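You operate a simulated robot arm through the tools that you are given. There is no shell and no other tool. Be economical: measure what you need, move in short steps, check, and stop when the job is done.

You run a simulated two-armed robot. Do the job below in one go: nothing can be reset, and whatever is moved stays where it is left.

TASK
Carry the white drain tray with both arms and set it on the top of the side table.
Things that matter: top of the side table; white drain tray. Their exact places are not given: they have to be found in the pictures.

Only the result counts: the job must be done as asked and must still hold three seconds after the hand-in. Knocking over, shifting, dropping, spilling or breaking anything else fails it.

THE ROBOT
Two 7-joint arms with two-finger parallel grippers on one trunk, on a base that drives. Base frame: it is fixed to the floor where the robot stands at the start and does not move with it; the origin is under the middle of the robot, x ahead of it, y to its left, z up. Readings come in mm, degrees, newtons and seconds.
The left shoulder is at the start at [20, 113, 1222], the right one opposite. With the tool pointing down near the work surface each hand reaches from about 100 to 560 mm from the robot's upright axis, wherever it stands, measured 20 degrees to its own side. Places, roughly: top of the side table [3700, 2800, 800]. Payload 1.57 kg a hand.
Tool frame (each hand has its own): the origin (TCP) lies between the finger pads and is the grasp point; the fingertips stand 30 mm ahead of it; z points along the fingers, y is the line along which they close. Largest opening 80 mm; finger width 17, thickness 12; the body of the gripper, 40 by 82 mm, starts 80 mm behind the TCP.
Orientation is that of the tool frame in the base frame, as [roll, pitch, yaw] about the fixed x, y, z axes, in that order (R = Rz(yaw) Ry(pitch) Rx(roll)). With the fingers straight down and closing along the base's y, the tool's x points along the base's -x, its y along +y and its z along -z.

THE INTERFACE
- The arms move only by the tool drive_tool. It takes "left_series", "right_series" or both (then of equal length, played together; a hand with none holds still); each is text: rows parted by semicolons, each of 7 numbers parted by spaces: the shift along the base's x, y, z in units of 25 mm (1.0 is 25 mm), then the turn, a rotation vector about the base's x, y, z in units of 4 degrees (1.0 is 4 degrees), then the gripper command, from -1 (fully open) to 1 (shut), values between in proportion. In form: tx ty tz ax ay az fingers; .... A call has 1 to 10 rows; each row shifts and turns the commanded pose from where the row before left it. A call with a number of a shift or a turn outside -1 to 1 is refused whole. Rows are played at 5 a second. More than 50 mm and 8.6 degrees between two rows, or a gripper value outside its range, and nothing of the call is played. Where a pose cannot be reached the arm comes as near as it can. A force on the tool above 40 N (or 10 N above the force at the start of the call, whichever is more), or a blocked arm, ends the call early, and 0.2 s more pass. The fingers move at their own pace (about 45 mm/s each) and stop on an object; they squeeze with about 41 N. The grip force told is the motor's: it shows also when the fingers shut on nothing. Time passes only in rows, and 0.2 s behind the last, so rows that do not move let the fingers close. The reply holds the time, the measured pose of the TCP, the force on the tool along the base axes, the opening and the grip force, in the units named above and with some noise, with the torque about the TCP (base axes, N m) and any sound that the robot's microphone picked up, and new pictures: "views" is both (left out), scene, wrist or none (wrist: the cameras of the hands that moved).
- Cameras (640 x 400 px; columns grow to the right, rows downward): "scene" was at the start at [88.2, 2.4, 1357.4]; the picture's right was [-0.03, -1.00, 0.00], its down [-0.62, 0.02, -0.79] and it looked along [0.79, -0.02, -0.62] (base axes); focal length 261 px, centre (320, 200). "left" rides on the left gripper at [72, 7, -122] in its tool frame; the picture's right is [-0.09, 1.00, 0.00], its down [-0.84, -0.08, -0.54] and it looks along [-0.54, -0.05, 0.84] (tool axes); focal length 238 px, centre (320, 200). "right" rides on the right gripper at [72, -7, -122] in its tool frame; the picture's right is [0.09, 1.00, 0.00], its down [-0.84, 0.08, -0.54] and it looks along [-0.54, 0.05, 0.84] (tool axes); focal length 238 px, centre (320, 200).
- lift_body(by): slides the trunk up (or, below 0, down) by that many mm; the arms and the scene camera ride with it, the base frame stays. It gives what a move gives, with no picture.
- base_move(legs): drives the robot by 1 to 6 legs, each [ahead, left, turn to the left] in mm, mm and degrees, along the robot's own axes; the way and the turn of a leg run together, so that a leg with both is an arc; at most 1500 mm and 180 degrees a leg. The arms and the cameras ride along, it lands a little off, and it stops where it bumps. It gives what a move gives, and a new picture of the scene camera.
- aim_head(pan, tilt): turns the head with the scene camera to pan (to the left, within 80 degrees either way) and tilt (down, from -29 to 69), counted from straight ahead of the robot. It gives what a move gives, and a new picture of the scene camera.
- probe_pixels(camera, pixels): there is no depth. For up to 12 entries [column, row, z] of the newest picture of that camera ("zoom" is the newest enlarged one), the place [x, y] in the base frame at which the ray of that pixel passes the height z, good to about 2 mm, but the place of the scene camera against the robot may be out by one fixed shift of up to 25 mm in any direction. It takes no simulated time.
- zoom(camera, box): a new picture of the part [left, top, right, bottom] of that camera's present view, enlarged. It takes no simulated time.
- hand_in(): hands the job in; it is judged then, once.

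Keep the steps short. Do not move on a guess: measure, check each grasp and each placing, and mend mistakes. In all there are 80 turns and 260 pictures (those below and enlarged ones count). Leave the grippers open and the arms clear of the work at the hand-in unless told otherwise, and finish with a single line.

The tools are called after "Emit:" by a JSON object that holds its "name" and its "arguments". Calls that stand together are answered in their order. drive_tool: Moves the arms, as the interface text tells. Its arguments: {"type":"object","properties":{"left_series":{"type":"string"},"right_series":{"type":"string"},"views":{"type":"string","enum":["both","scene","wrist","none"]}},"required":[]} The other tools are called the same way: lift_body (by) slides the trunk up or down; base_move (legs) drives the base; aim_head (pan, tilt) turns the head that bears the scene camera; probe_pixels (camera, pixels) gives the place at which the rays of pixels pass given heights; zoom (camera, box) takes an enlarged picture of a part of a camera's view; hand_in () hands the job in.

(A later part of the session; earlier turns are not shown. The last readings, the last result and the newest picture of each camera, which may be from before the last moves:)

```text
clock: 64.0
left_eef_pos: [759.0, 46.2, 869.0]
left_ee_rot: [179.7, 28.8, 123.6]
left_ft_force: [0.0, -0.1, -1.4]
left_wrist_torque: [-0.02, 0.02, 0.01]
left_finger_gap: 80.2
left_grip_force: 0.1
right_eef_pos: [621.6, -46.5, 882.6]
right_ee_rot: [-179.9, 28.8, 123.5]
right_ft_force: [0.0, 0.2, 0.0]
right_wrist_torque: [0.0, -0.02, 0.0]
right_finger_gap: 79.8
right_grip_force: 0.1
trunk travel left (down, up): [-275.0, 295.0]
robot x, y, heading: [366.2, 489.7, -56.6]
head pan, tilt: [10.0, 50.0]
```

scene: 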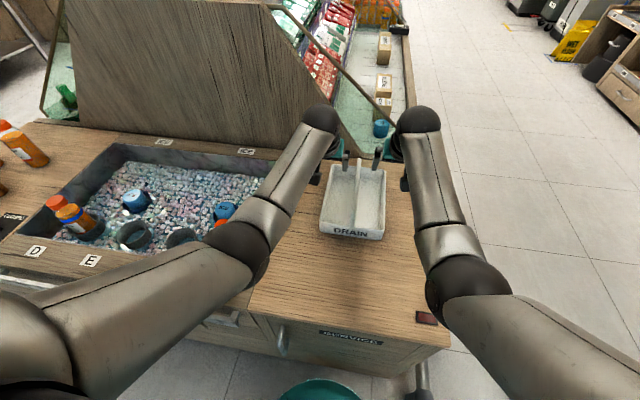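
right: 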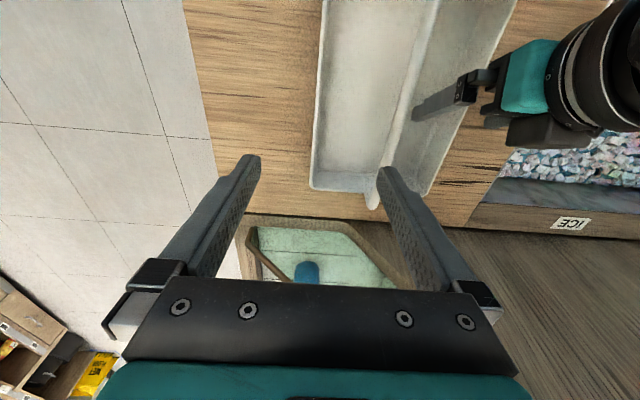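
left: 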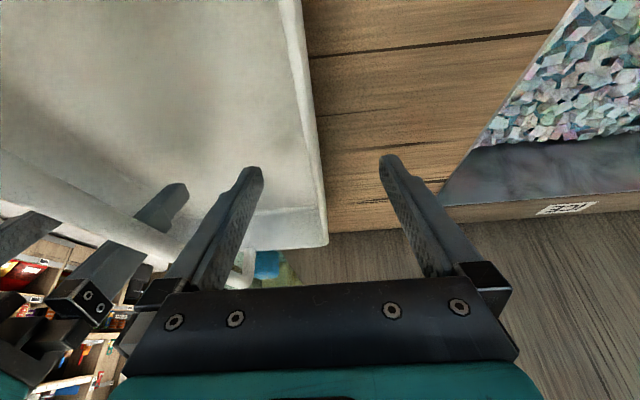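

Both hands are well placed. I'll lower the trunk by 70 mm, putting the hands at about 800/812, then look.

Emit:
{"name": "lift_body", "arguments": {"by": -70}}

Emit:
{"name": "drive_tool", "arguments": {"left_series": "0.02 0 0 0 0 0 -1;0 0 0 0 0 0 -1", "right_series": "0 0 -0.48 0 0 0 -1;0 0 0 0 0 0 -1"}}

```text
clock: 65.1
left_eef_pos: [760.4, 45.5, 800.2]
left_ee_rot: [179.7, 28.8, 123.5]
left_ft_force: [0.1, -0.6, 0.7]
left_wrist_torque: [0.0, 0.0, 0.01]
left_finger_gap: 80.2
left_grip_force: 0.1
right_eef_pos: [620.5, -45.6, 812.4]
right_ee_rot: [-180.0, 28.8, 123.5]
right_ft_force: [-0.1, -0.1, -0.7]
right_wrist_torque: [0.02, 0.02, -0.01]
right_finger_gap: 79.9
right_grip_force: 0.0
trunk travel left (down, up): [-205.0, 365.0]
robot x, y, heading: [365.5, 485.7, -56.5]
head pan, tilt: [10.0, 50.0]
```

```text
clock: 65.7
left_eef_pos: [760.1, 46.2, 800.0]
left_ee_rot: [179.7, 28.8, 123.5]
left_ft_force: [0.8, 0.0, -0.4]
left_wrist_torque: [-0.02, -0.02, -0.02]
left_finger_gap: 79.7
left_grip_force: 0.0
right_eef_pos: [620.0, -46.1, 799.9]
right_ee_rot: [-179.9, 28.9, 123.5]
right_ft_force: [0.8, 0.7, -0.5]
right_wrist_torque: [-0.01, -0.02, -0.02]
right_finger_gap: 79.8
right_grip_force: 0.1
trunk travel left (down, up): [-205.0, 365.0]
robot x, y, heading: [369.0, 488.5, -56.4]
head pan, tilt: [10.0, 50.0]
```

scene: 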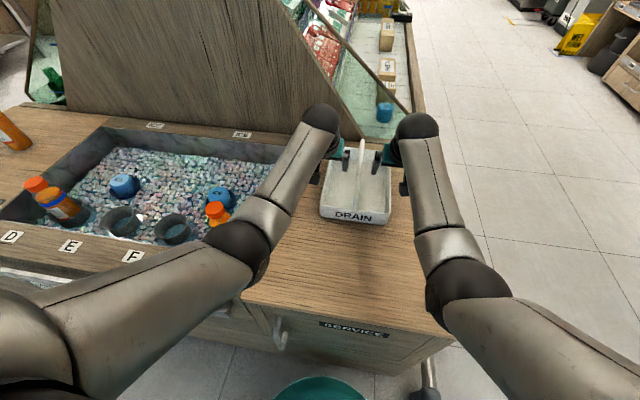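
right: 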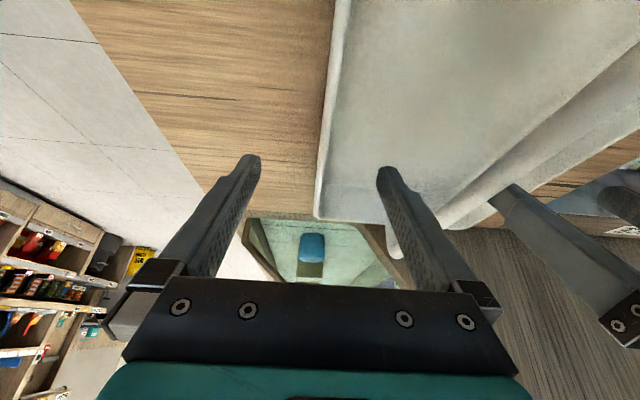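
left: 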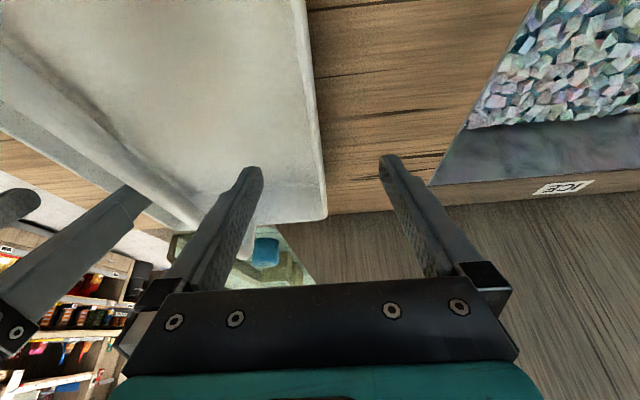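

Emit:
{"name": "drive_tool", "arguments": {"left_series": "0 0 -0.5 0 0 0 -1;0 0 -0.5 0 0 0 -1;0 0 -0.4 0 0 0 -1;0 0 -0.2 0 0 0 -1;0 0 0 0 0 0 -1", "right_series": "0 0 -0.5 0 0 0 -1;0 0 -0.5 0 0 0 -1;0 0 -0.4 0 0 0 -1;0 0 -0.2 0 0 0 -1;0 0 0 0 0 0 -1", "views": "wrist"}}

```text
clock: 66.9
left_eef_pos: [761.1, 46.4, 759.4]
left_ee_rot: [179.7, 28.9, 123.5]
left_ft_force: [-0.7, 1.0, -0.1]
left_wrist_torque: [0.02, 0.0, 0.01]
left_finger_gap: 80.2
left_grip_force: 0.0
right_eef_pos: [619.0, -48.0, 760.8]
right_ee_rot: [-180.0, 28.9, 123.5]
right_ft_force: [0.4, -0.6, -0.4]
right_wrist_torque: [-0.05, -0.01, 0.0]
right_finger_gap: 80.1
right_grip_force: 0.1
trunk travel left (down, up): [-205.0, 365.0]
robot x, y, heading: [368.5, 489.3, -56.6]
head pan, tilt: [10.0, 50.0]
```

right: 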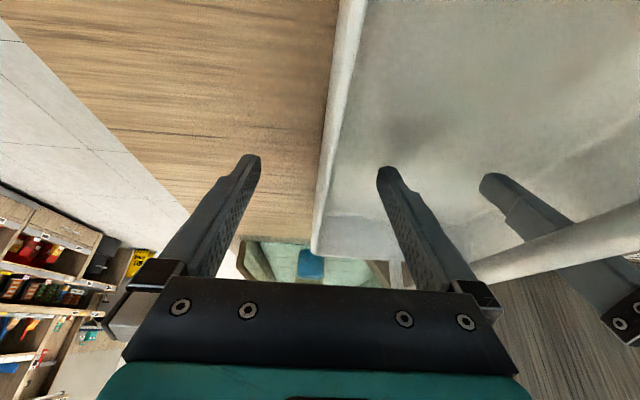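
left: 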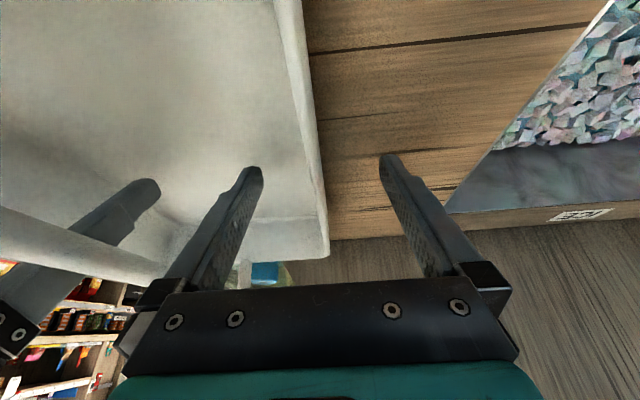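

The hands are about 1.7 mm too far apart each. I'll correct that and close.

Emit:
{"name": "drive_tool", "arguments": {"left_series": "-0.055 -0.037 0 0 0 0 -1;0 0 0 0 0 0 1;0 0 0 0 0 0 1;0 0 0 0 0 0 1;0 0 0 0 0 0 1;0 0 0 0 0 0 1;0 0 0 0 0 0 1;0 0 0 0 0 0 1", "right_series": "0.055 0.037 0 0 0 0 -1;0 0 0 0 0 0 1;0 0 0 0 0 0 1;0 0 0 0 0 0 1;0 0 0 0 0 0 1;0 0 0 0 0 0 1;0 0 0 0 0 0 1;0 0 0 0 0 0 1"}}

```text
clock: 68.7
left_eef_pos: [759.0, 46.3, 758.6]
left_ee_rot: [179.8, 28.8, 123.6]
left_ft_force: [5.5, 3.4, 0.2]
left_wrist_torque: [-0.28, 0.38, -0.28]
left_finger_gap: 4.0
left_grip_force: 24.7
right_eef_pos: [621.0, -46.5, 759.9]
right_ee_rot: [-179.8, 28.9, 123.5]
right_ft_force: [-5.4, -4.0, 1.5]
right_wrist_torque: [0.25, -0.27, 0.22]
right_finger_gap: 3.6
right_grip_force: 24.7
trunk travel left (down, up): [-205.0, 365.0]
robot x, y, heading: [370.1, 491.6, -56.4]
head pan, tilt: [10.0, 50.0]
```

scene: 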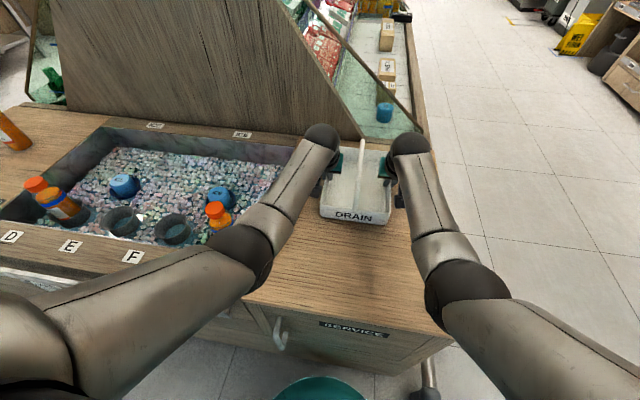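
right: 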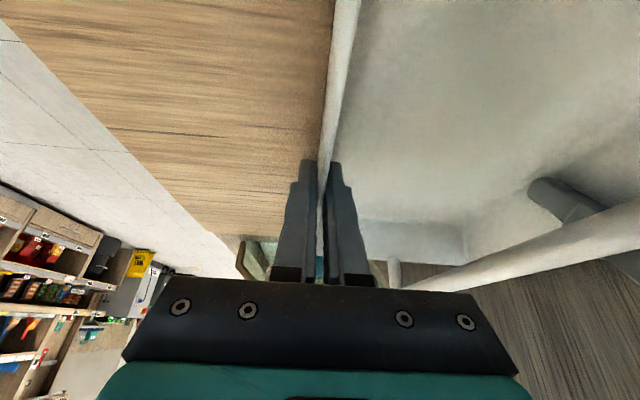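
left: 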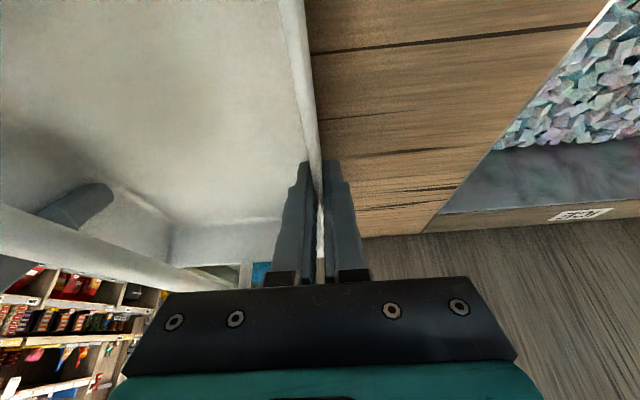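

Only about 6 N of residual inward push. I'll ease outward 1 mm and lift 10 mm with the arms to test.

Emit:
{"name": "drive_tool", "arguments": {"left_series": "0.03 0.02 0 0 0 0 1;0 0 0.2 0 0 0 1;0 0 0.2 0 0 0 1;0 0 0 0 0 0 1", "right_series": "-0.03 -0.02 0 0 0 0 1;0 0 0.2 0 0 0 1;0 0 0.2 0 0 0 1;0 0 0 0 0 0 1", "views": "none"}}

Emit:
{"name": "zoom", "arguments": {"camera": "scene", "box": [280, 110, 440, 240]}}

```text
clock: 69.7
left_eef_pos: [759.2, 45.2, 769.8]
left_ee_rot: [179.8, 28.7, 123.5]
left_ft_force: [3.8, 2.7, -0.6]
left_wrist_torque: [-0.16, 0.25, -0.15]
left_finger_gap: 3.8
left_grip_force: 24.5
right_eef_pos: [620.4, -46.3, 771.6]
right_ee_rot: [-179.9, 28.9, 123.4]
right_ft_force: [-4.1, -3.1, -1.3]
right_wrist_torque: [0.06, -0.23, 0.11]
right_finger_gap: 3.7
right_grip_force: 24.6
trunk travel left (down, up): [-205.0, 365.0]
robot x, y, heading: [366.4, 489.2, -56.4]
head pan, tilt: [10.0, 50.0]
```

```text
3.08 times, centred on (360, 175) of scene
```

zoom: 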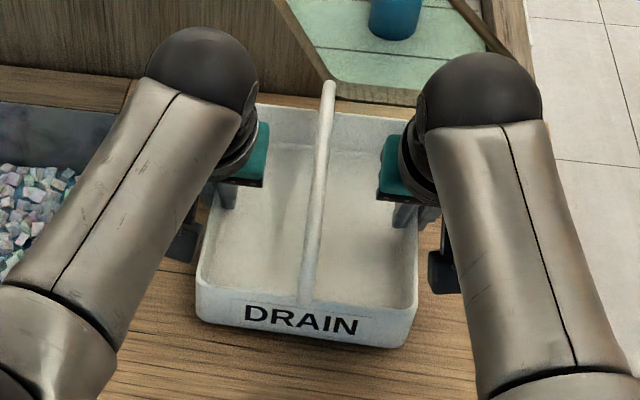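

The load is small and the grip unchanged. I'll lift 40 mm more by trunk and check that the tray rises.

Emit:
{"name": "lift_body", "arguments": {"by": 40}}

Emit:
{"name": "drive_tool", "arguments": {"left_series": "0 0 0 0 0 0 1", "right_series": "0 0 0 0 0 0 1"}}

```text
clock: 70.6
left_eef_pos: [760.1, 46.0, 809.1]
left_ee_rot: [179.7, 28.8, 123.6]
left_ft_force: [2.9, 3.5, -0.4]
left_wrist_torque: [-0.13, 0.27, -0.19]
left_finger_gap: 3.7
left_grip_force: 24.9
right_eef_pos: [622.0, -47.0, 810.6]
right_ee_rot: [-179.9, 28.9, 123.5]
right_ft_force: [-2.3, -2.2, -1.3]
right_wrist_torque: [0.06, -0.23, 0.1]
right_finger_gap: 3.7
right_grip_force: 24.7
trunk travel left (down, up): [-245.0, 325.0]
robot x, y, heading: [369.0, 488.7, -56.4]
head pan, tilt: [10.0, 50.0]
```

```text
clock: 71.0
left_eef_pos: [759.8, 45.9, 809.8]
left_ee_rot: [179.7, 28.8, 123.5]
left_ft_force: [2.2, 2.4, -0.2]
left_wrist_torque: [-0.15, 0.27, -0.18]
left_finger_gap: 3.5
left_grip_force: 25.0
right_eef_pos: [622.1, -47.6, 811.6]
right_ee_rot: [-179.9, 28.9, 123.6]
right_ft_force: [-2.0, -2.5, -2.4]
right_wrist_torque: [0.09, -0.19, 0.07]
right_finger_gap: 4.1
right_grip_force: 24.3
trunk travel left (down, up): [-245.0, 325.0]
robot x, y, heading: [369.3, 490.0, -56.6]
head pan, tilt: [10.0, 50.0]
```

scene: 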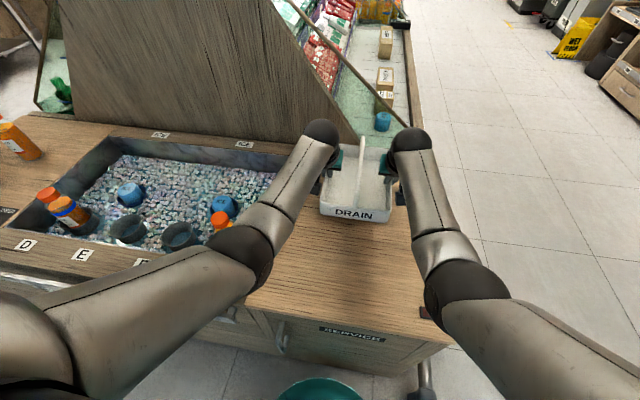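
right: 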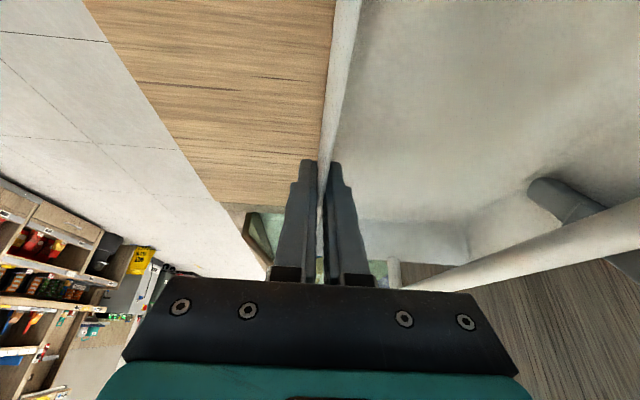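
left: 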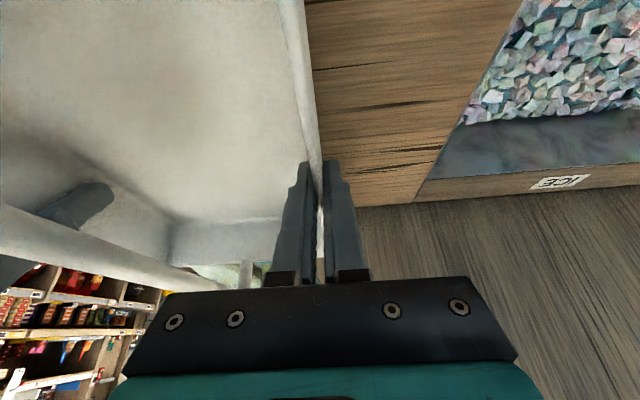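

The tray is up and held. I'll raise the trunk 130 mm more, then back straight away from the counter.

Emit:
{"name": "lift_body", "arguments": {"by": 130}}

Emit:
{"name": "base_move", "arguments": {"legs": [[-300, 0, 0], [-350, 0, 0]]}}

Emit:
{"name": "aim_head", "arguments": {"pan": 75, "tilt": 20}}

```text
clock: 72.5
left_eef_pos: [759.1, 45.3, 938.6]
left_ee_rot: [179.6, 28.8, 123.4]
left_ft_force: [0.2, 0.6, -0.1]
left_wrist_torque: [-0.21, 0.28, -0.2]
left_finger_gap: 4.0
left_grip_force: 24.5
right_eef_pos: [621.6, -46.6, 940.3]
right_ee_rot: [-179.8, 28.8, 123.6]
right_ft_force: [-1.6, -0.7, -1.7]
right_wrist_torque: [0.15, -0.16, 0.14]
right_finger_gap: 3.6
right_grip_force: 24.6
trunk travel left (down, up): [-375.0, 195.0]
robot x, y, heading: [369.3, 488.4, -56.7]
head pan, tilt: [10.0, 50.0]
```

```text
clock: 76.5
left_eef_pos: [400.6, 589.3, 941.0]
left_ee_rot: [179.7, 28.8, 123.4]
left_ft_force: [-0.7, -0.3, 0.2]
left_wrist_torque: [-0.2, 0.27, -0.18]
left_finger_gap: 3.7
left_grip_force: 24.5
right_eef_pos: [260.9, 497.5, 940.7]
right_ee_rot: [-179.8, 28.9, 123.5]
right_ft_force: [0.1, -0.5, -0.8]
right_wrist_torque: [0.12, -0.16, 0.12]
right_finger_gap: 3.9
right_grip_force: 24.9
trunk travel left (down, up): [-375.0, 195.0]
robot x, y, heading: [8.3, 1034.4, -56.6]
head pan, tilt: [10.0, 50.0]
```

scene: 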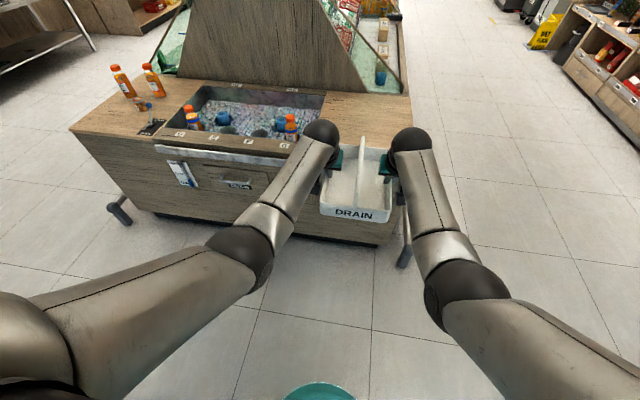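

```text
clock: 77.8
left_eef_pos: [400.7, 588.6, 939.8]
left_ee_rot: [179.7, 28.8, 123.3]
left_ft_force: [-0.9, 0.7, 0.3]
left_wrist_torque: [-0.11, 0.29, -0.17]
left_finger_gap: 3.9
left_grip_force: 24.9
right_eef_pos: [263.4, 496.5, 940.9]
right_ee_rot: [-179.9, 28.9, 123.5]
right_ft_force: [0.0, -0.9, -1.1]
right_wrist_torque: [0.06, -0.2, 0.1]
right_finger_gap: 3.9
right_grip_force: 24.6
trunk travel left (down, up): [-375.0, 195.0]
robot x, y, heading: [8.2, 1032.1, -56.8]
head pan, tilt: [75.0, 20.0]
```

scene: 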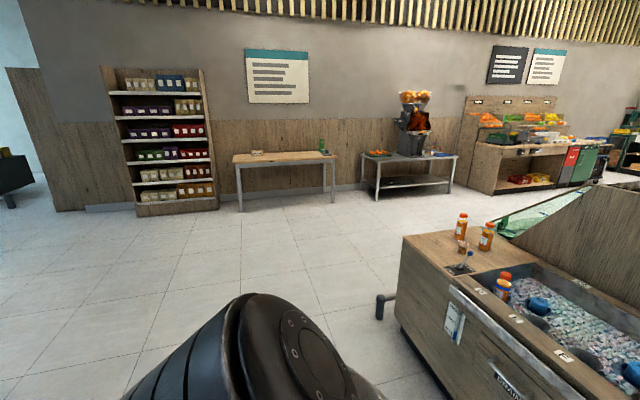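

A clear view of the side table at (285,157), with a card on it at left and a green/black item at the right end. I'll zoom in and probe.

Emit:
{"name": "zoom", "arguments": {"camera": "scene", "box": [220, 130, 350, 220]}}

Emit:
{"name": "probe_pixels", "arguments": {"camera": "zoom", "pixels": [[70, 168, 800], [570, 142, 800], [60, 118, 800], [535, 96, 800], [110, 405, 0], [560, 362, 0], [200, 120, 800], [185, 102, 860], [490, 108, 800]]}}

```text
4.44 times, centred on (285, 175) of scene
```

zoom: 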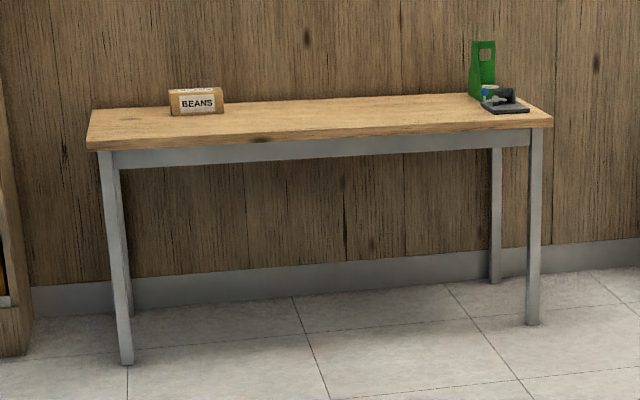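

```text
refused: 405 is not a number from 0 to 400
```

Emit:
{"name": "probe_pixels", "arguments": {"camera": "zoom", "pixels": [[87, 140, 800], [552, 117, 800], [97, 109, 800], [520, 92, 800], [125, 364, 0], [534, 324, 0], [195, 113, 800], [505, 112, 800], [222, 112, 800], [495, 284, 0]]}}

```text
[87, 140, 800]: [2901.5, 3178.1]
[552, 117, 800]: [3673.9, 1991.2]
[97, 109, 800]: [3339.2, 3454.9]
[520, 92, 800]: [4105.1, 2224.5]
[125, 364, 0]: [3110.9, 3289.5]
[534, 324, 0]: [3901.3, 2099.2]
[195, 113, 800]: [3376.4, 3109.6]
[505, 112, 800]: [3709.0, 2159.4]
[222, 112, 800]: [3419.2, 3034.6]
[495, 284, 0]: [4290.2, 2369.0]
```

Table front edge runs perpendicular to heading ≈33.2°, and there is free space between the BEANS box and the items at the right end. I'll turn left 90°, drive past the counter, then shift right by 540 mm.

Emit:
{"name": "base_move", "arguments": {"legs": [[0, 0, 45], [0, 0, 45]]}}

Emit:
{"name": "aim_head", "arguments": {"pan": 0, "tilt": 25}}

```text
clock: 82.3
left_eef_pos: [453.9, 1422.6, 938.6]
left_ee_rot: [179.8, 28.8, -146.8]
left_ft_force: [-0.2, -0.2, -0.3]
left_wrist_torque: [-0.27, -0.22, -0.2]
left_finger_gap: 3.9
left_grip_force: 24.6
right_eef_pos: [546.5, 1284.8, 940.8]
right_ee_rot: [-179.8, 28.9, -146.7]
right_ft_force: [0.9, -0.4, -1.1]
right_wrist_torque: [0.14, 0.14, 0.13]
right_finger_gap: 4.1
right_grip_force: 24.6
trunk travel left (down, up): [-375.0, 195.0]
robot x, y, heading: [8.9, 1031.9, 33.2]
head pan, tilt: [75.0, 20.0]
```

scene: 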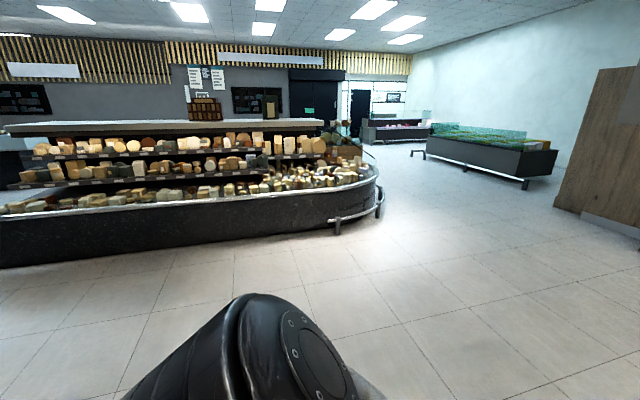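

```text
clock: 83.8
left_eef_pos: [455.3, 1422.9, 939.6]
left_ee_rot: [179.8, 28.9, -146.9]
left_ft_force: [0.6, 0.1, -0.2]
left_wrist_torque: [-0.24, -0.14, -0.17]
left_finger_gap: 3.7
left_grip_force: 24.6
right_eef_pos: [546.1, 1284.3, 940.8]
right_ee_rot: [-179.9, 28.9, -146.9]
right_ft_force: [0.7, -0.2, -1.3]
right_wrist_torque: [0.18, 0.11, 0.1]
right_finger_gap: 3.9
right_grip_force: 24.8
trunk travel left (down, up): [-375.0, 195.0]
robot x, y, heading: [9.9, 1030.9, 33.3]
head pan, tilt: [0.0, 25.0]
```

scene: 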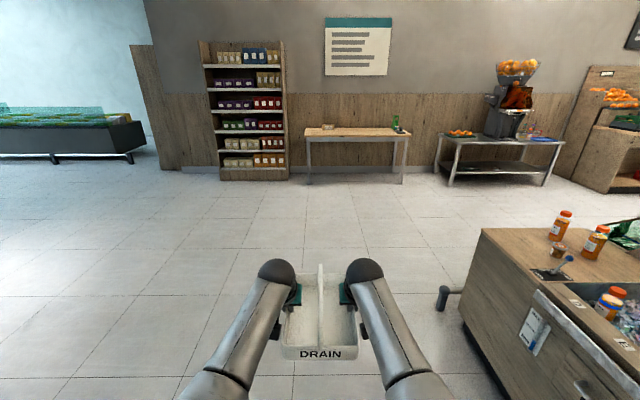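

The path is clear and the heading is right. I'll drive ahead 2400 mm in two legs, then 520 mm to the right.

Emit:
{"name": "base_move", "arguments": {"legs": [[1300, 0, 0], [1100, 0, 0], [0, -520, 0]]}}

Emit:
{"name": "aim_head", "arguments": {"pan": 0, "tilt": 35}}

Emit:
{"name": "zoom", "arguments": {"camera": "scene", "box": [120, 60, 520, 310]}}

```text
clock: 98.2
left_eef_pos: [2734.3, 2316.6, 938.1]
left_ee_rot: [179.7, 28.8, -147.0]
left_ft_force: [-1.0, 0.2, -0.3]
left_wrist_torque: [-0.26, -0.1, -0.14]
left_finger_gap: 3.8
left_grip_force: 24.5
right_eef_pos: [2825.4, 2179.1, 940.6]
right_ee_rot: [-180.0, 28.9, -146.8]
right_ft_force: [0.1, 0.1, -1.3]
right_wrist_torque: [0.21, 0.1, 0.15]
right_finger_gap: 3.7
right_grip_force: 24.4
trunk travel left (down, up): [-375.0, 195.0]
robot x, y, heading: [2288.9, 1930.5, 33.1]
head pan, tilt: [0.0, 25.0]
```

scene: 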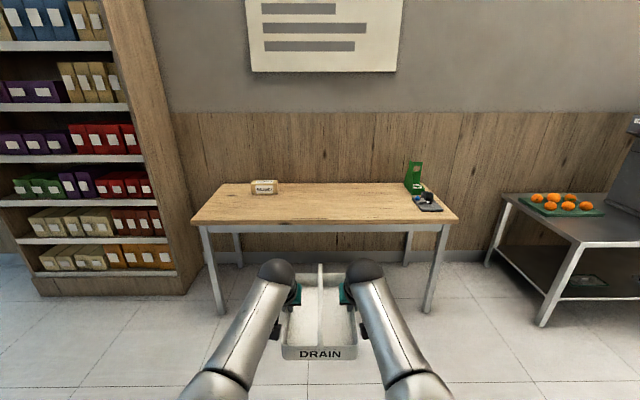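

```text
clock: 98.9
left_eef_pos: [2733.9, 2317.5, 939.2]
left_ee_rot: [179.9, 28.7, -146.9]
left_ft_force: [-0.1, 1.1, -1.2]
left_wrist_torque: [-0.23, -0.17, -0.16]
left_finger_gap: 3.8
left_grip_force: 24.0
right_eef_pos: [2825.1, 2178.2, 940.1]
right_ee_rot: [-179.9, 28.7, -146.8]
right_ft_force: [0.4, -0.4, -0.2]
right_wrist_torque: [0.2, 0.12, 0.09]
right_finger_gap: 3.8
right_grip_force: 24.6
trunk travel left (down, up): [-375.0, 195.0]
robot x, y, heading: [2284.2, 1927.2, 33.2]
head pan, tilt: [0.0, 35.0]
```

scene: 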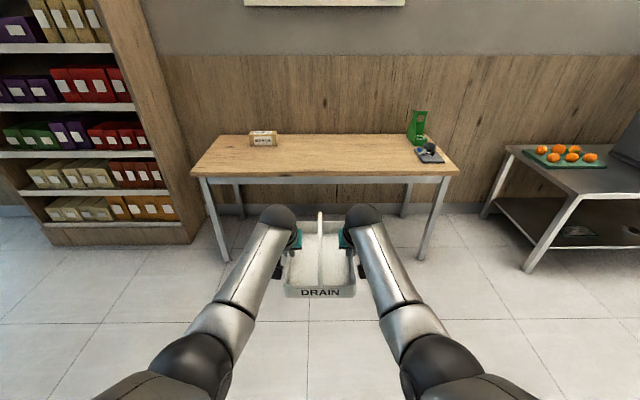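

```text
1.60 times, centred on (320, 185) of scene
```

zoom: 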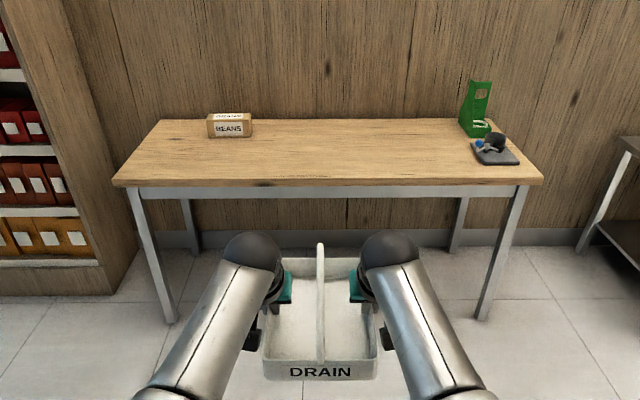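

Emit:
{"name": "probe_pixels", "arguments": {"camera": "zoom", "pixels": [[113, 180, 800], [543, 180, 800], [160, 121, 800], [320, 181, 800], [320, 120, 800], [172, 322, 0], [483, 320, 0], [113, 180, 770], [543, 180, 770], [320, 181, 770], [252, 138, 800], [478, 164, 800]]}}

```text
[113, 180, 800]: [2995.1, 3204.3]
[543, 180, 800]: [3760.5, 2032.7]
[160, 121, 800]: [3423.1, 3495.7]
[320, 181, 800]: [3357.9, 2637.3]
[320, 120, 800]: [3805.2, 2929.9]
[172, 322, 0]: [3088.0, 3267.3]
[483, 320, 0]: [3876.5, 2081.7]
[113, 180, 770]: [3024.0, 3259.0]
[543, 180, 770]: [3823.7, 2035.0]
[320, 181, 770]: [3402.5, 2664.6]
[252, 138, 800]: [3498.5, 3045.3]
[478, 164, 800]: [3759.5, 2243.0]
```

The table front edge is about 1340-1370 mm ahead of the axis, and the table may be a bit lower than 800. I'll find its height by contact. I'll shift 100 mm right and drive 900 ahead, then re-measure.

Emit:
{"name": "base_move", "arguments": {"legs": [[0, -100, 0], [900, 0, 0]]}}

Emit:
{"name": "aim_head", "arguments": {"pan": 0, "tilt": 55}}

Emit:
{"name": "drive_tool", "arguments": {"left_series": "0 0 0 0 0 0 1", "right_series": "0 0 0 0 0 0 1", "views": "wrist"}}

```text
clock: 104.3
left_eef_pos: [3521.1, 2737.1, 940.9]
left_ee_rot: [179.7, 28.8, -145.7]
left_ft_force: [-0.2, -0.4, -0.7]
left_wrist_torque: [-0.2, -0.2, -0.16]
left_finger_gap: 3.9
left_grip_force: 24.9
right_eef_pos: [3615.2, 2600.0, 940.9]
right_ee_rot: [-179.8, 28.8, -145.6]
right_ft_force: [1.5, 0.3, -1.6]
right_wrist_torque: [0.21, 0.15, 0.16]
right_finger_gap: 3.7
right_grip_force: 24.8
trunk travel left (down, up): [-375.0, 195.0]
robot x, y, heading: [3080.6, 2335.9, 34.4]
head pan, tilt: [0.0, 35.0]
```

scene: 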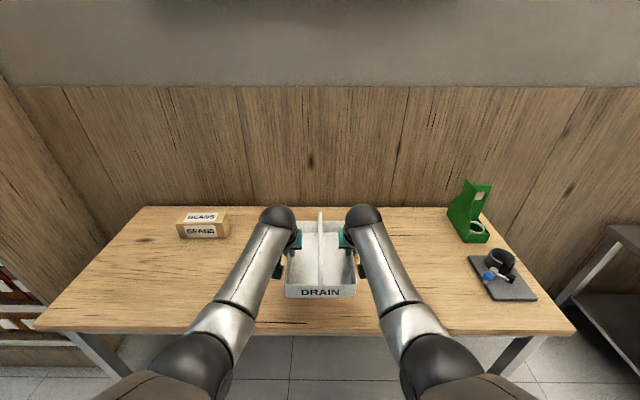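

```text
clock: 105.2
left_eef_pos: [3520.6, 2735.3, 938.7]
left_ee_rot: [179.9, 28.8, -145.7]
left_ft_force: [-0.1, -0.4, -0.2]
left_wrist_torque: [-0.21, -0.19, -0.18]
left_finger_gap: 4.0
left_grip_force: 24.6
right_eef_pos: [3615.4, 2600.5, 940.4]
right_ee_rot: [-179.9, 28.8, -145.5]
right_ft_force: [0.0, 0.1, -1.1]
right_wrist_torque: [0.17, 0.16, 0.11]
right_finger_gap: 3.8
right_grip_force: 24.3
trunk travel left (down, up): [-375.0, 195.0]
robot x, y, heading: [3085.9, 2338.0, 34.3]
head pan, tilt: [0.0, 55.0]
```

scene: 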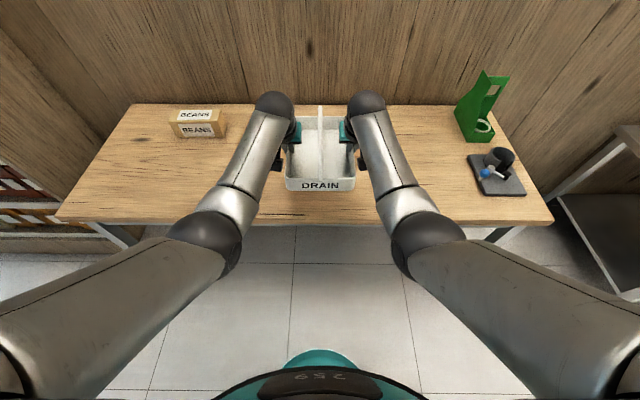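

```text
clock: 105.6
left_eef_pos: [3519.4, 2736.2, 939.6]
left_ee_rot: [179.8, 28.8, -145.8]
left_ft_force: [-0.7, -0.3, 0.4]
left_wrist_torque: [-0.21, -0.18, -0.14]
left_finger_gap: 3.7
left_grip_force: 24.5
right_eef_pos: [3614.8, 2599.6, 940.4]
right_ee_rot: [-179.8, 29.0, -145.7]
right_ft_force: [0.9, -0.6, -0.9]
right_wrist_torque: [0.19, 0.14, 0.13]
right_finger_gap: 3.7
right_grip_force: 25.1
trunk travel left (down, up): [-375.0, 195.0]
robot x, y, heading: [3083.6, 2337.9, 34.1]
head pan, tilt: [0.0, 55.0]
```

right: 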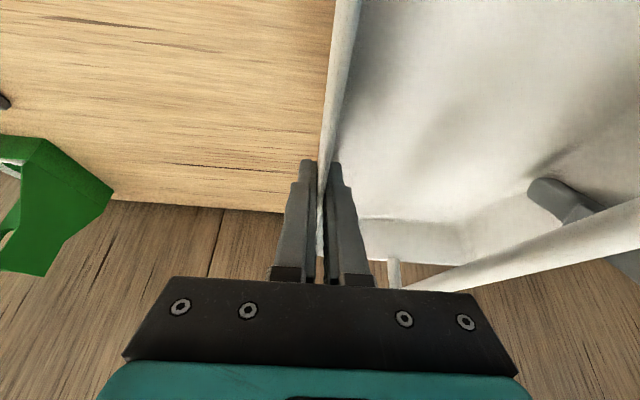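
left: 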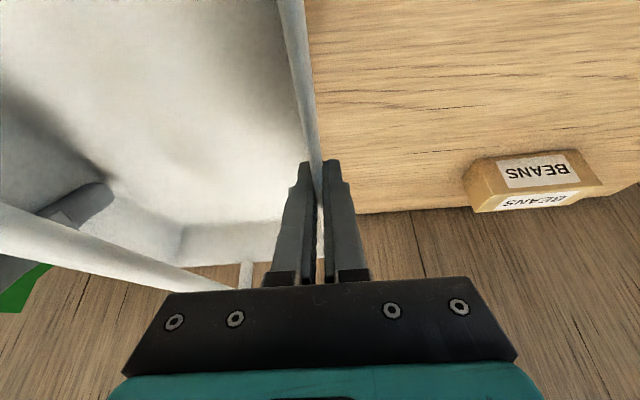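

Emit:
{"name": "probe_pixels", "arguments": {"camera": "scene", "pixels": [[320, 224, 800], [320, 224, 755], [320, 104, 800], [320, 104, 755], [227, 137, 800], [478, 195, 800], [527, 195, 800], [468, 155, 800], [57, 219, 800], [553, 222, 800]]}}

Emit:
{"name": "probe_pixels", "arguments": {"camera": "right", "pixels": [[113, 200, 800], [113, 200, 755], [285, 213, 800], [285, 213, 755]]}}

Emit:
{"name": "probe_pixels", "arguments": {"camera": "left", "pixels": [[358, 212, 800], [358, 212, 755], [475, 212, 800], [475, 212, 755], [463, 185, 755], [463, 185, 800]]}}

```text
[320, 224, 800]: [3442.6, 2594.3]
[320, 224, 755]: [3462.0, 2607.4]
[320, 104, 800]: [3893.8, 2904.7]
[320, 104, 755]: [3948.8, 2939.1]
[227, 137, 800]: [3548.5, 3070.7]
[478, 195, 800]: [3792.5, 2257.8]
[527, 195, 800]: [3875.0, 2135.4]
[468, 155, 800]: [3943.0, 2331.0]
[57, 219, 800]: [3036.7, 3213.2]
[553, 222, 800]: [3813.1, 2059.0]
```

```text
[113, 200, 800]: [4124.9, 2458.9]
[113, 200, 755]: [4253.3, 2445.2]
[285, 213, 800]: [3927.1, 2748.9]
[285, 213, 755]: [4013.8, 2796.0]
```

```text
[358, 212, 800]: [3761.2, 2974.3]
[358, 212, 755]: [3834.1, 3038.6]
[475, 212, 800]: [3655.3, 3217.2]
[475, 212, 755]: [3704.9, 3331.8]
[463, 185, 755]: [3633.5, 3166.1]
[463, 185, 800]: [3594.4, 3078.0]
```

The table seems to be at z≈735-765, with its edge about 460 mm ahead of the axis. I'll advance 150 mm so the tray sits mid-table (bottom still at ~900).

Emit:
{"name": "base_move", "arguments": {"legs": [[150, 0, 0]]}}

Emit:
{"name": "lift_body", "arguments": {"by": -75}}

Emit:
{"name": "zoom", "arguments": {"camera": "scene", "box": [120, 60, 520, 310]}}

```text
clock: 106.9
left_eef_pos: [3644.6, 2821.0, 938.7]
left_ee_rot: [179.8, 28.7, -145.9]
left_ft_force: [0.5, 0.3, -0.8]
left_wrist_torque: [-0.26, -0.15, -0.15]
left_finger_gap: 3.9
left_grip_force: 24.6
right_eef_pos: [3738.7, 2684.5, 940.6]
right_ee_rot: [-179.9, 28.8, -145.7]
right_ft_force: [1.0, -0.2, -0.4]
right_wrist_torque: [0.2, 0.13, 0.14]
right_finger_gap: 3.6
right_grip_force: 24.4
trunk travel left (down, up): [-375.0, 195.0]
robot x, y, heading: [3204.9, 2425.5, 34.4]
head pan, tilt: [0.0, 55.0]
```

scene: 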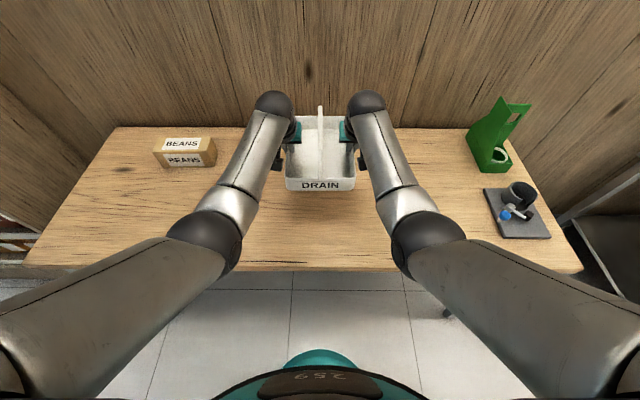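

```text
clock: 108.0
left_eef_pos: [3643.6, 2820.2, 863.7]
left_ee_rot: [179.8, 28.8, -145.8]
left_ft_force: [-0.4, 0.7, 0.0]
left_wrist_torque: [-0.24, -0.19, -0.15]
left_finger_gap: 3.8
left_grip_force: 24.4
right_eef_pos: [3739.2, 2684.5, 866.3]
right_ee_rot: [-179.8, 28.9, -145.7]
right_ft_force: [0.5, 0.3, -0.7]
right_wrist_torque: [0.2, 0.15, 0.11]
right_finger_gap: 3.6
right_grip_force: 24.9
trunk travel left (down, up): [-300.0, 270.0]
robot x, y, heading: [3203.7, 2419.7, 34.3]
head pan, tilt: [0.0, 55.0]
```

```text
1.60 times, centred on (320, 185) of scene
```

zoom: 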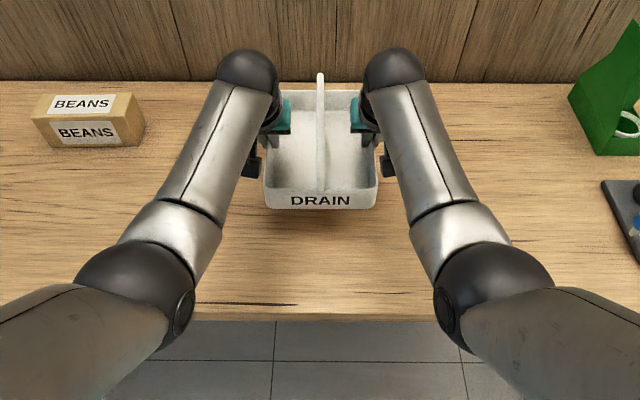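

Tray bottom is about 827. I'll lower the trunk 25 mm, then feel downward with the arms in 4 mm rows under force guard.

Emit:
{"name": "lift_body", "arguments": {"by": -22}}

Emit:
{"name": "drive_tool", "arguments": {"left_series": "0 0 -0.16 0 0 0 1;0 0 -0.16 0 0 0 1;0 0 -0.16 0 0 0 1;0 0 -0.16 0 0 0 1;0 0 -0.16 0 0 0 1;0 0 -0.16 0 0 0 1", "right_series": "0 0 -0.16 0 0 0 1;0 0 -0.16 0 0 0 1;0 0 -0.16 0 0 0 1;0 0 -0.16 0 0 0 1;0 0 -0.16 0 0 0 1;0 0 -0.16 0 0 0 1", "views": "scene"}}

```text
clock: 108.7
left_eef_pos: [3643.6, 2820.1, 842.9]
left_ee_rot: [179.9, 28.8, -145.8]
left_ft_force: [-0.2, 0.1, -0.4]
left_wrist_torque: [-0.26, -0.12, -0.13]
left_finger_gap: 3.8
left_grip_force: 24.9
right_eef_pos: [3737.0, 2683.5, 844.1]
right_ee_rot: [-179.9, 28.8, -145.6]
right_ft_force: [0.2, 0.4, -0.3]
right_wrist_torque: [0.2, 0.13, 0.11]
right_finger_gap: 3.8
right_grip_force: 24.8
trunk travel left (down, up): [-278.0, 292.0]
robot x, y, heading: [3204.3, 2423.4, 34.4]
head pan, tilt: [0.0, 55.0]
```

```text
clock: 110.1
left_eef_pos: [3643.5, 2818.5, 819.0]
left_ee_rot: [179.6, 28.8, -145.6]
left_ft_force: [1.8, 3.0, -4.6]
left_wrist_torque: [0.21, -0.08, 0.09]
left_finger_gap: 3.5
left_grip_force: 24.3
right_eef_pos: [3738.0, 2683.8, 818.3]
right_ee_rot: [-179.9, 29.0, -145.7]
right_ft_force: [-2.2, -2.2, 3.0]
right_wrist_torque: [0.36, 0.47, 0.35]
right_finger_gap: 3.9
right_grip_force: 24.3
trunk travel left (down, up): [-278.0, 292.0]
robot x, y, heading: [3205.3, 2420.8, 34.1]
head pan, tilt: [0.0, 55.0]
```

scene: 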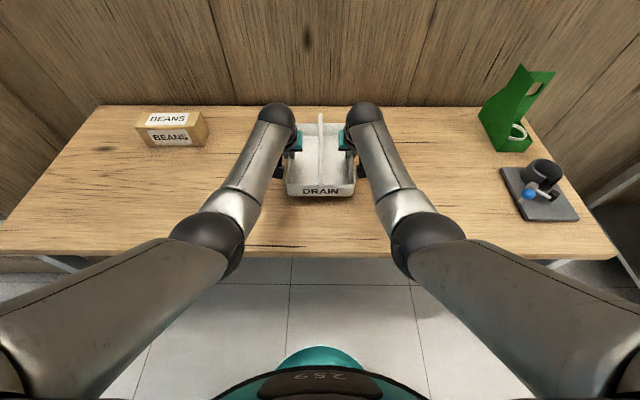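

No contact yet (bottom ≈781), just a small left/right imbalance. I'll level it and keep feeling down.

Emit:
{"name": "drive_tool", "arguments": {"left_series": "0 0 -0.18 0 0 0 1;0 0 -0.16 0 0 0 1;0 0 -0.14 0 0 0 1;0 0 -0.12 0 0 0 1", "right_series": "0 0 -0.12 0 0 0 1;0 0 -0.14 0 0 0 1;0 0 -0.14 0 0 0 1;0 0 -0.12 0 0 0 1", "views": "none"}}

Emit:
{"name": "zoom", "arguments": {"camera": "scene", "box": [240, 90, 400, 220]}}

```text
clock: 111.1
left_eef_pos: [3643.3, 2818.6, 803.8]
left_ee_rot: [179.8, 28.8, -145.8]
left_ft_force: [-4.0, -2.6, 3.7]
left_wrist_torque: [-0.66, -0.12, -0.49]
left_finger_gap: 4.0
left_grip_force: 24.8
right_eef_pos: [3736.5, 2681.3, 806.4]
right_ee_rot: [-179.9, 28.8, -145.7]
right_ft_force: [3.5, 1.9, -6.8]
right_wrist_torque: [-0.06, -0.42, -0.3]
right_finger_gap: 3.8
right_grip_force: 25.0
trunk travel left (down, up): [-278.0, 292.0]
robot x, y, heading: [3204.8, 2422.0, 34.2]
head pan, tilt: [0.0, 55.0]
```

```text
3.08 times, centred on (320, 155) of scene
```

zoom: 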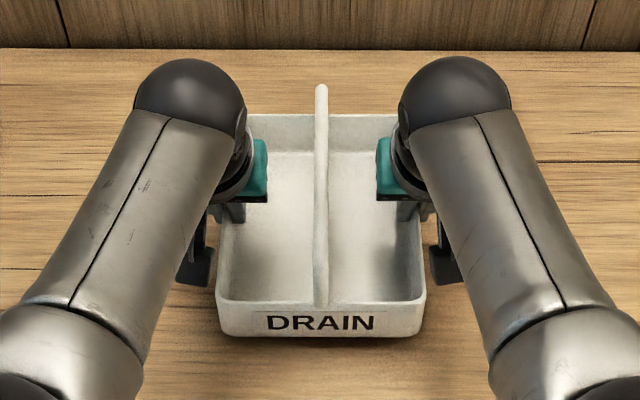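

Over-corrected by about 1 mm, and the tray is still hanging (bottom ≈767). I'll level half-way and continue down.

Emit:
{"name": "drive_tool", "arguments": {"left_series": "0 0 -0.12 0 0 0 1;0 0 -0.12 0 0 0 1;0 0 -0.12 0 0 0 1;0 0 -0.12 0 0 0 1", "right_series": "0 0 -0.17 0 0 0 1;0 0 -0.12 0 0 0 1;0 0 -0.12 0 0 0 1;0 0 -0.12 0 0 0 1", "views": "none"}}

Emit:
{"name": "zoom", "arguments": {"camera": "scene", "box": [240, 90, 400, 220]}}

```text
clock: 112.1
left_eef_pos: [3642.6, 2820.6, 791.1]
left_ee_rot: [179.8, 28.8, -145.7]
left_ft_force: [-3.1, -3.8, 3.7]
left_wrist_torque: [-0.41, -0.39, -0.49]
left_finger_gap: 3.8
left_grip_force: 24.8
right_eef_pos: [3737.2, 2684.2, 793.5]
right_ee_rot: [-180.0, 28.9, -145.8]
right_ft_force: [3.3, 4.7, -5.9]
right_wrist_torque: [-0.3, -0.04, -0.39]
right_finger_gap: 4.0
right_grip_force: 25.1
trunk travel left (down, up): [-278.0, 292.0]
robot x, y, heading: [3204.3, 2424.2, 34.3]
head pan, tilt: [0.0, 55.0]
```

```text
3.08 times, centred on (320, 155) of scene
```

zoom: 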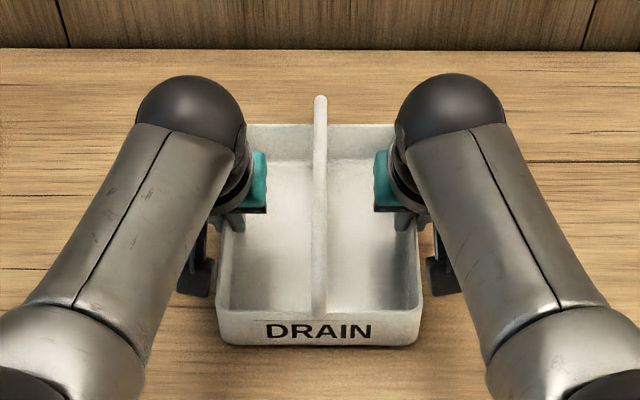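

Still hanging (bottom ≈754). To keep arm reach I'll continue with small trunk steps, reading the vertical forces.

Emit:
{"name": "lift_body", "arguments": {"by": -6}}

Emit:
{"name": "drive_tool", "arguments": {"left_series": "0 0 0 0 0 0 1", "right_series": "0 0 -0.03 0 0 0 1", "views": "none"}}

Emit:
{"name": "lift_body", "arguments": {"by": -4}}

```text
clock: 112.7
left_eef_pos: [3643.9, 2821.2, 789.7]
left_ee_rot: [179.9, 29.3, -145.8]
left_ft_force: [-3.0, -2.0, 12.9]
left_wrist_torque: [-0.44, -0.25, -0.49]
left_finger_gap: 3.8
left_grip_force: 25.0
right_eef_pos: [3736.2, 2684.1, 791.3]
right_ee_rot: [-179.8, 29.3, -145.6]
right_ft_force: [-0.3, -0.4, 9.0]
right_wrist_torque: [-0.38, 0.24, -0.37]
right_finger_gap: 3.7
right_grip_force: 24.7
trunk travel left (down, up): [-272.0, 298.0]
robot x, y, heading: [3203.9, 2418.1, 34.2]
head pan, tilt: [0.0, 55.0]
```

```text
clock: 113.1
left_eef_pos: [3643.0, 2821.1, 789.8]
left_ee_rot: [179.7, 29.3, -145.8]
left_ft_force: [5.1, 2.3, 12.7]
left_wrist_torque: [-0.6, 0.07, -0.39]
left_finger_gap: 3.9
left_grip_force: 24.2
right_eef_pos: [3736.9, 2684.5, 791.6]
right_ee_rot: [-179.9, 29.3, -145.6]
right_ft_force: [-4.0, -2.6, 17.9]
right_wrist_torque: [-0.25, 0.04, -0.32]
right_finger_gap: 3.8
right_grip_force: 24.4
trunk travel left (down, up): [-272.0, 298.0]
robot x, y, heading: [3203.6, 2426.4, 34.3]
head pan, tilt: [0.0, 55.0]
```

```text
clock: 113.6
left_eef_pos: [3645.3, 2820.2, 786.7]
left_ee_rot: [179.8, 29.2, -145.7]
left_ft_force: [-0.3, -0.4, 19.1]
left_wrist_torque: [-0.22, -0.51, -0.33]
left_finger_gap: 3.9
left_grip_force: 24.6
right_eef_pos: [3737.3, 2684.0, 787.6]
right_ee_rot: [179.9, 29.4, -145.7]
right_ft_force: [1.8, 2.0, 17.7]
right_wrist_torque: [0.13, -0.36, -0.21]
right_finger_gap: 4.1
right_grip_force: 24.9
trunk travel left (down, up): [-268.0, 302.0]
robot x, y, heading: [3205.1, 2424.8, 34.3]
head pan, tilt: [0.0, 55.0]
```

Contact: about 18 N upward on each hand, so the tray is on the table (top ≈750). I'll ease up 3 mm to unload, then open both grippers.

Emit:
{"name": "lift_body", "arguments": {"by": 3}}

Emit:
{"name": "drive_tool", "arguments": {"left_series": "0 0 0 0 0 0 -1;0 0 0 0 0 0 -1;0 0 0 0 0 0 -1;0 0 0 0 0 0 -1;0 0 0 0 0 0 -1;0 0 0 0 0 0 -1", "right_series": "0 0 0 0 0 0 -1;0 0 0 0 0 0 -1;0 0 0 0 0 0 -1;0 0 0 0 0 0 -1;0 0 0 0 0 0 -1;0 0 0 0 0 0 -1"}}

```text
clock: 114.1
left_eef_pos: [3642.4, 2820.1, 785.0]
left_ee_rot: [179.8, 28.8, -145.6]
left_ft_force: [2.1, -1.3, 11.8]
left_wrist_torque: [-0.07, -0.71, -0.33]
left_finger_gap: 4.0
left_grip_force: 24.2
right_eef_pos: [3736.6, 2683.8, 787.3]
right_ee_rot: [180.0, 29.0, -145.6]
right_ft_force: [4.7, 6.8, 9.9]
right_wrist_torque: [0.13, -0.32, -0.13]
right_finger_gap: 3.9
right_grip_force: 24.7
trunk travel left (down, up): [-271.0, 299.0]
robot x, y, heading: [3205.1, 2420.2, 34.1]
head pan, tilt: [0.0, 55.0]
```

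```text
clock: 115.5
left_eef_pos: [3643.2, 2821.5, 784.3]
left_ee_rot: [179.8, 28.7, -145.8]
left_ft_force: [-1.7, 0.3, 4.9]
left_wrist_torque: [-0.13, -0.07, 0.0]
left_finger_gap: 78.4
left_grip_force: 0.2
right_eef_pos: [3737.0, 2683.1, 785.1]
right_ee_rot: [-179.9, 28.9, -145.7]
right_ft_force: [0.8, 0.4, 0.4]
right_wrist_torque: [-0.03, 0.02, 0.01]
right_finger_gap: 80.0
right_grip_force: 0.0
trunk travel left (down, up): [-271.0, 299.0]
robot x, y, heading: [3203.4, 2421.4, 33.9]
head pan, tilt: [0.0, 55.0]
```

scene: 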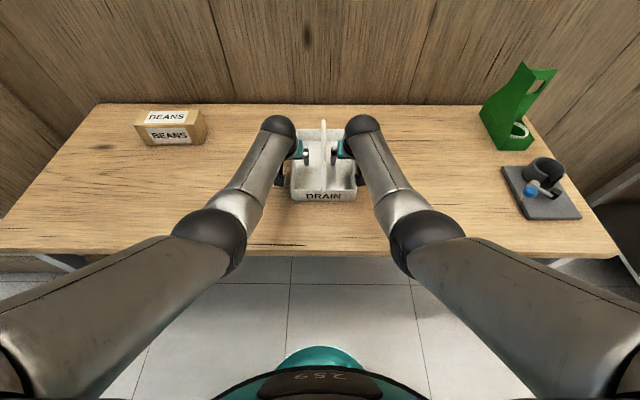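
right: 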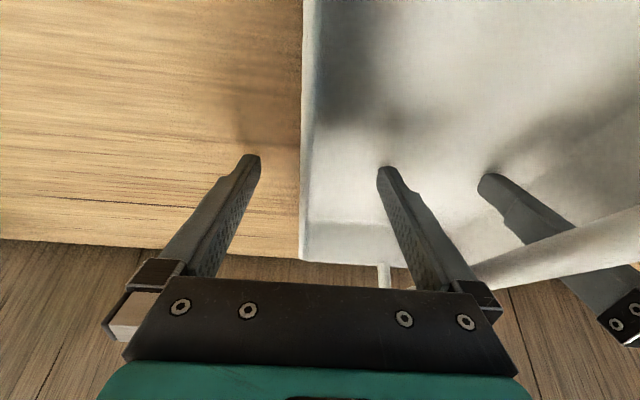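
left: 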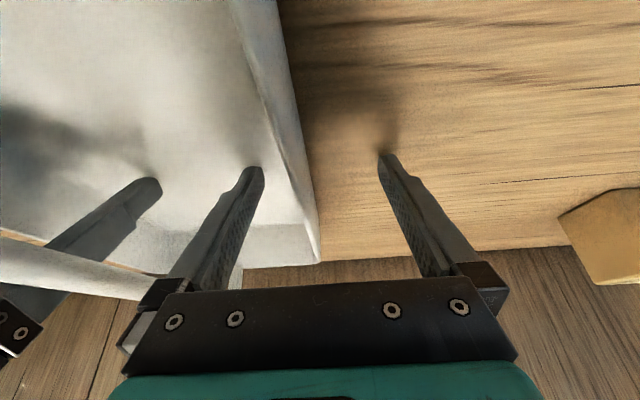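

Released; the tray rests on the table. The left tip still feels about 5 N, probably touching the tray floor. I'll raise the trunk slowly, straight up.

Emit:
{"name": "lift_body", "arguments": {"by": 12}}

Emit:
{"name": "lift_body", "arguments": {"by": 70}}

Emit:
{"name": "zoom", "arguments": {"camera": "scene", "box": [200, 80, 440, 230]}}

```text
clock: 116.1
left_eef_pos: [3643.7, 2820.8, 796.4]
left_ee_rot: [179.8, 28.8, -145.8]
left_ft_force: [-0.1, 0.2, -0.2]
left_wrist_torque: [0.0, 0.03, 0.02]
left_finger_gap: 79.9
left_grip_force: 0.1
right_eef_pos: [3738.0, 2683.3, 796.9]
right_ee_rot: [-179.8, 28.9, -145.7]
right_ft_force: [-0.4, -1.0, -1.1]
right_wrist_torque: [-0.01, -0.03, 0.0]
right_finger_gap: 80.0
right_grip_force: 0.1
trunk travel left (down, up): [-283.0, 287.0]
robot x, y, heading: [3201.2, 2418.8, 34.5]
head pan, tilt: [0.0, 55.0]
```

```text
clock: 117.2
left_eef_pos: [3642.5, 2820.5, 867.1]
left_ee_rot: [179.7, 28.8, -145.8]
left_ft_force: [-0.6, 0.7, 0.2]
left_wrist_torque: [0.02, 0.01, 0.03]
left_finger_gap: 79.8
left_grip_force: 0.0
right_eef_pos: [3736.3, 2682.7, 867.4]
right_ee_rot: [-179.9, 28.8, -145.7]
right_ft_force: [-0.5, -0.5, -0.1]
right_wrist_torque: [0.03, 0.05, 0.0]
right_finger_gap: 80.0
right_grip_force: 0.0
trunk travel left (down, up): [-353.0, 217.0]
robot x, y, heading: [3205.3, 2421.7, 34.3]
head pan, tilt: [0.0, 55.0]
```

```text
2.67 times, centred on (320, 155) of scene
```

zoom: 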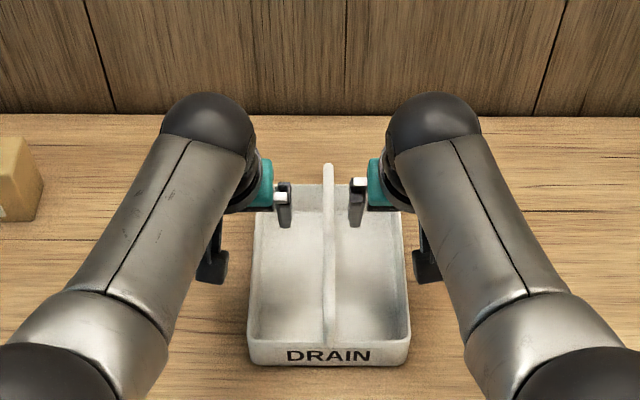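

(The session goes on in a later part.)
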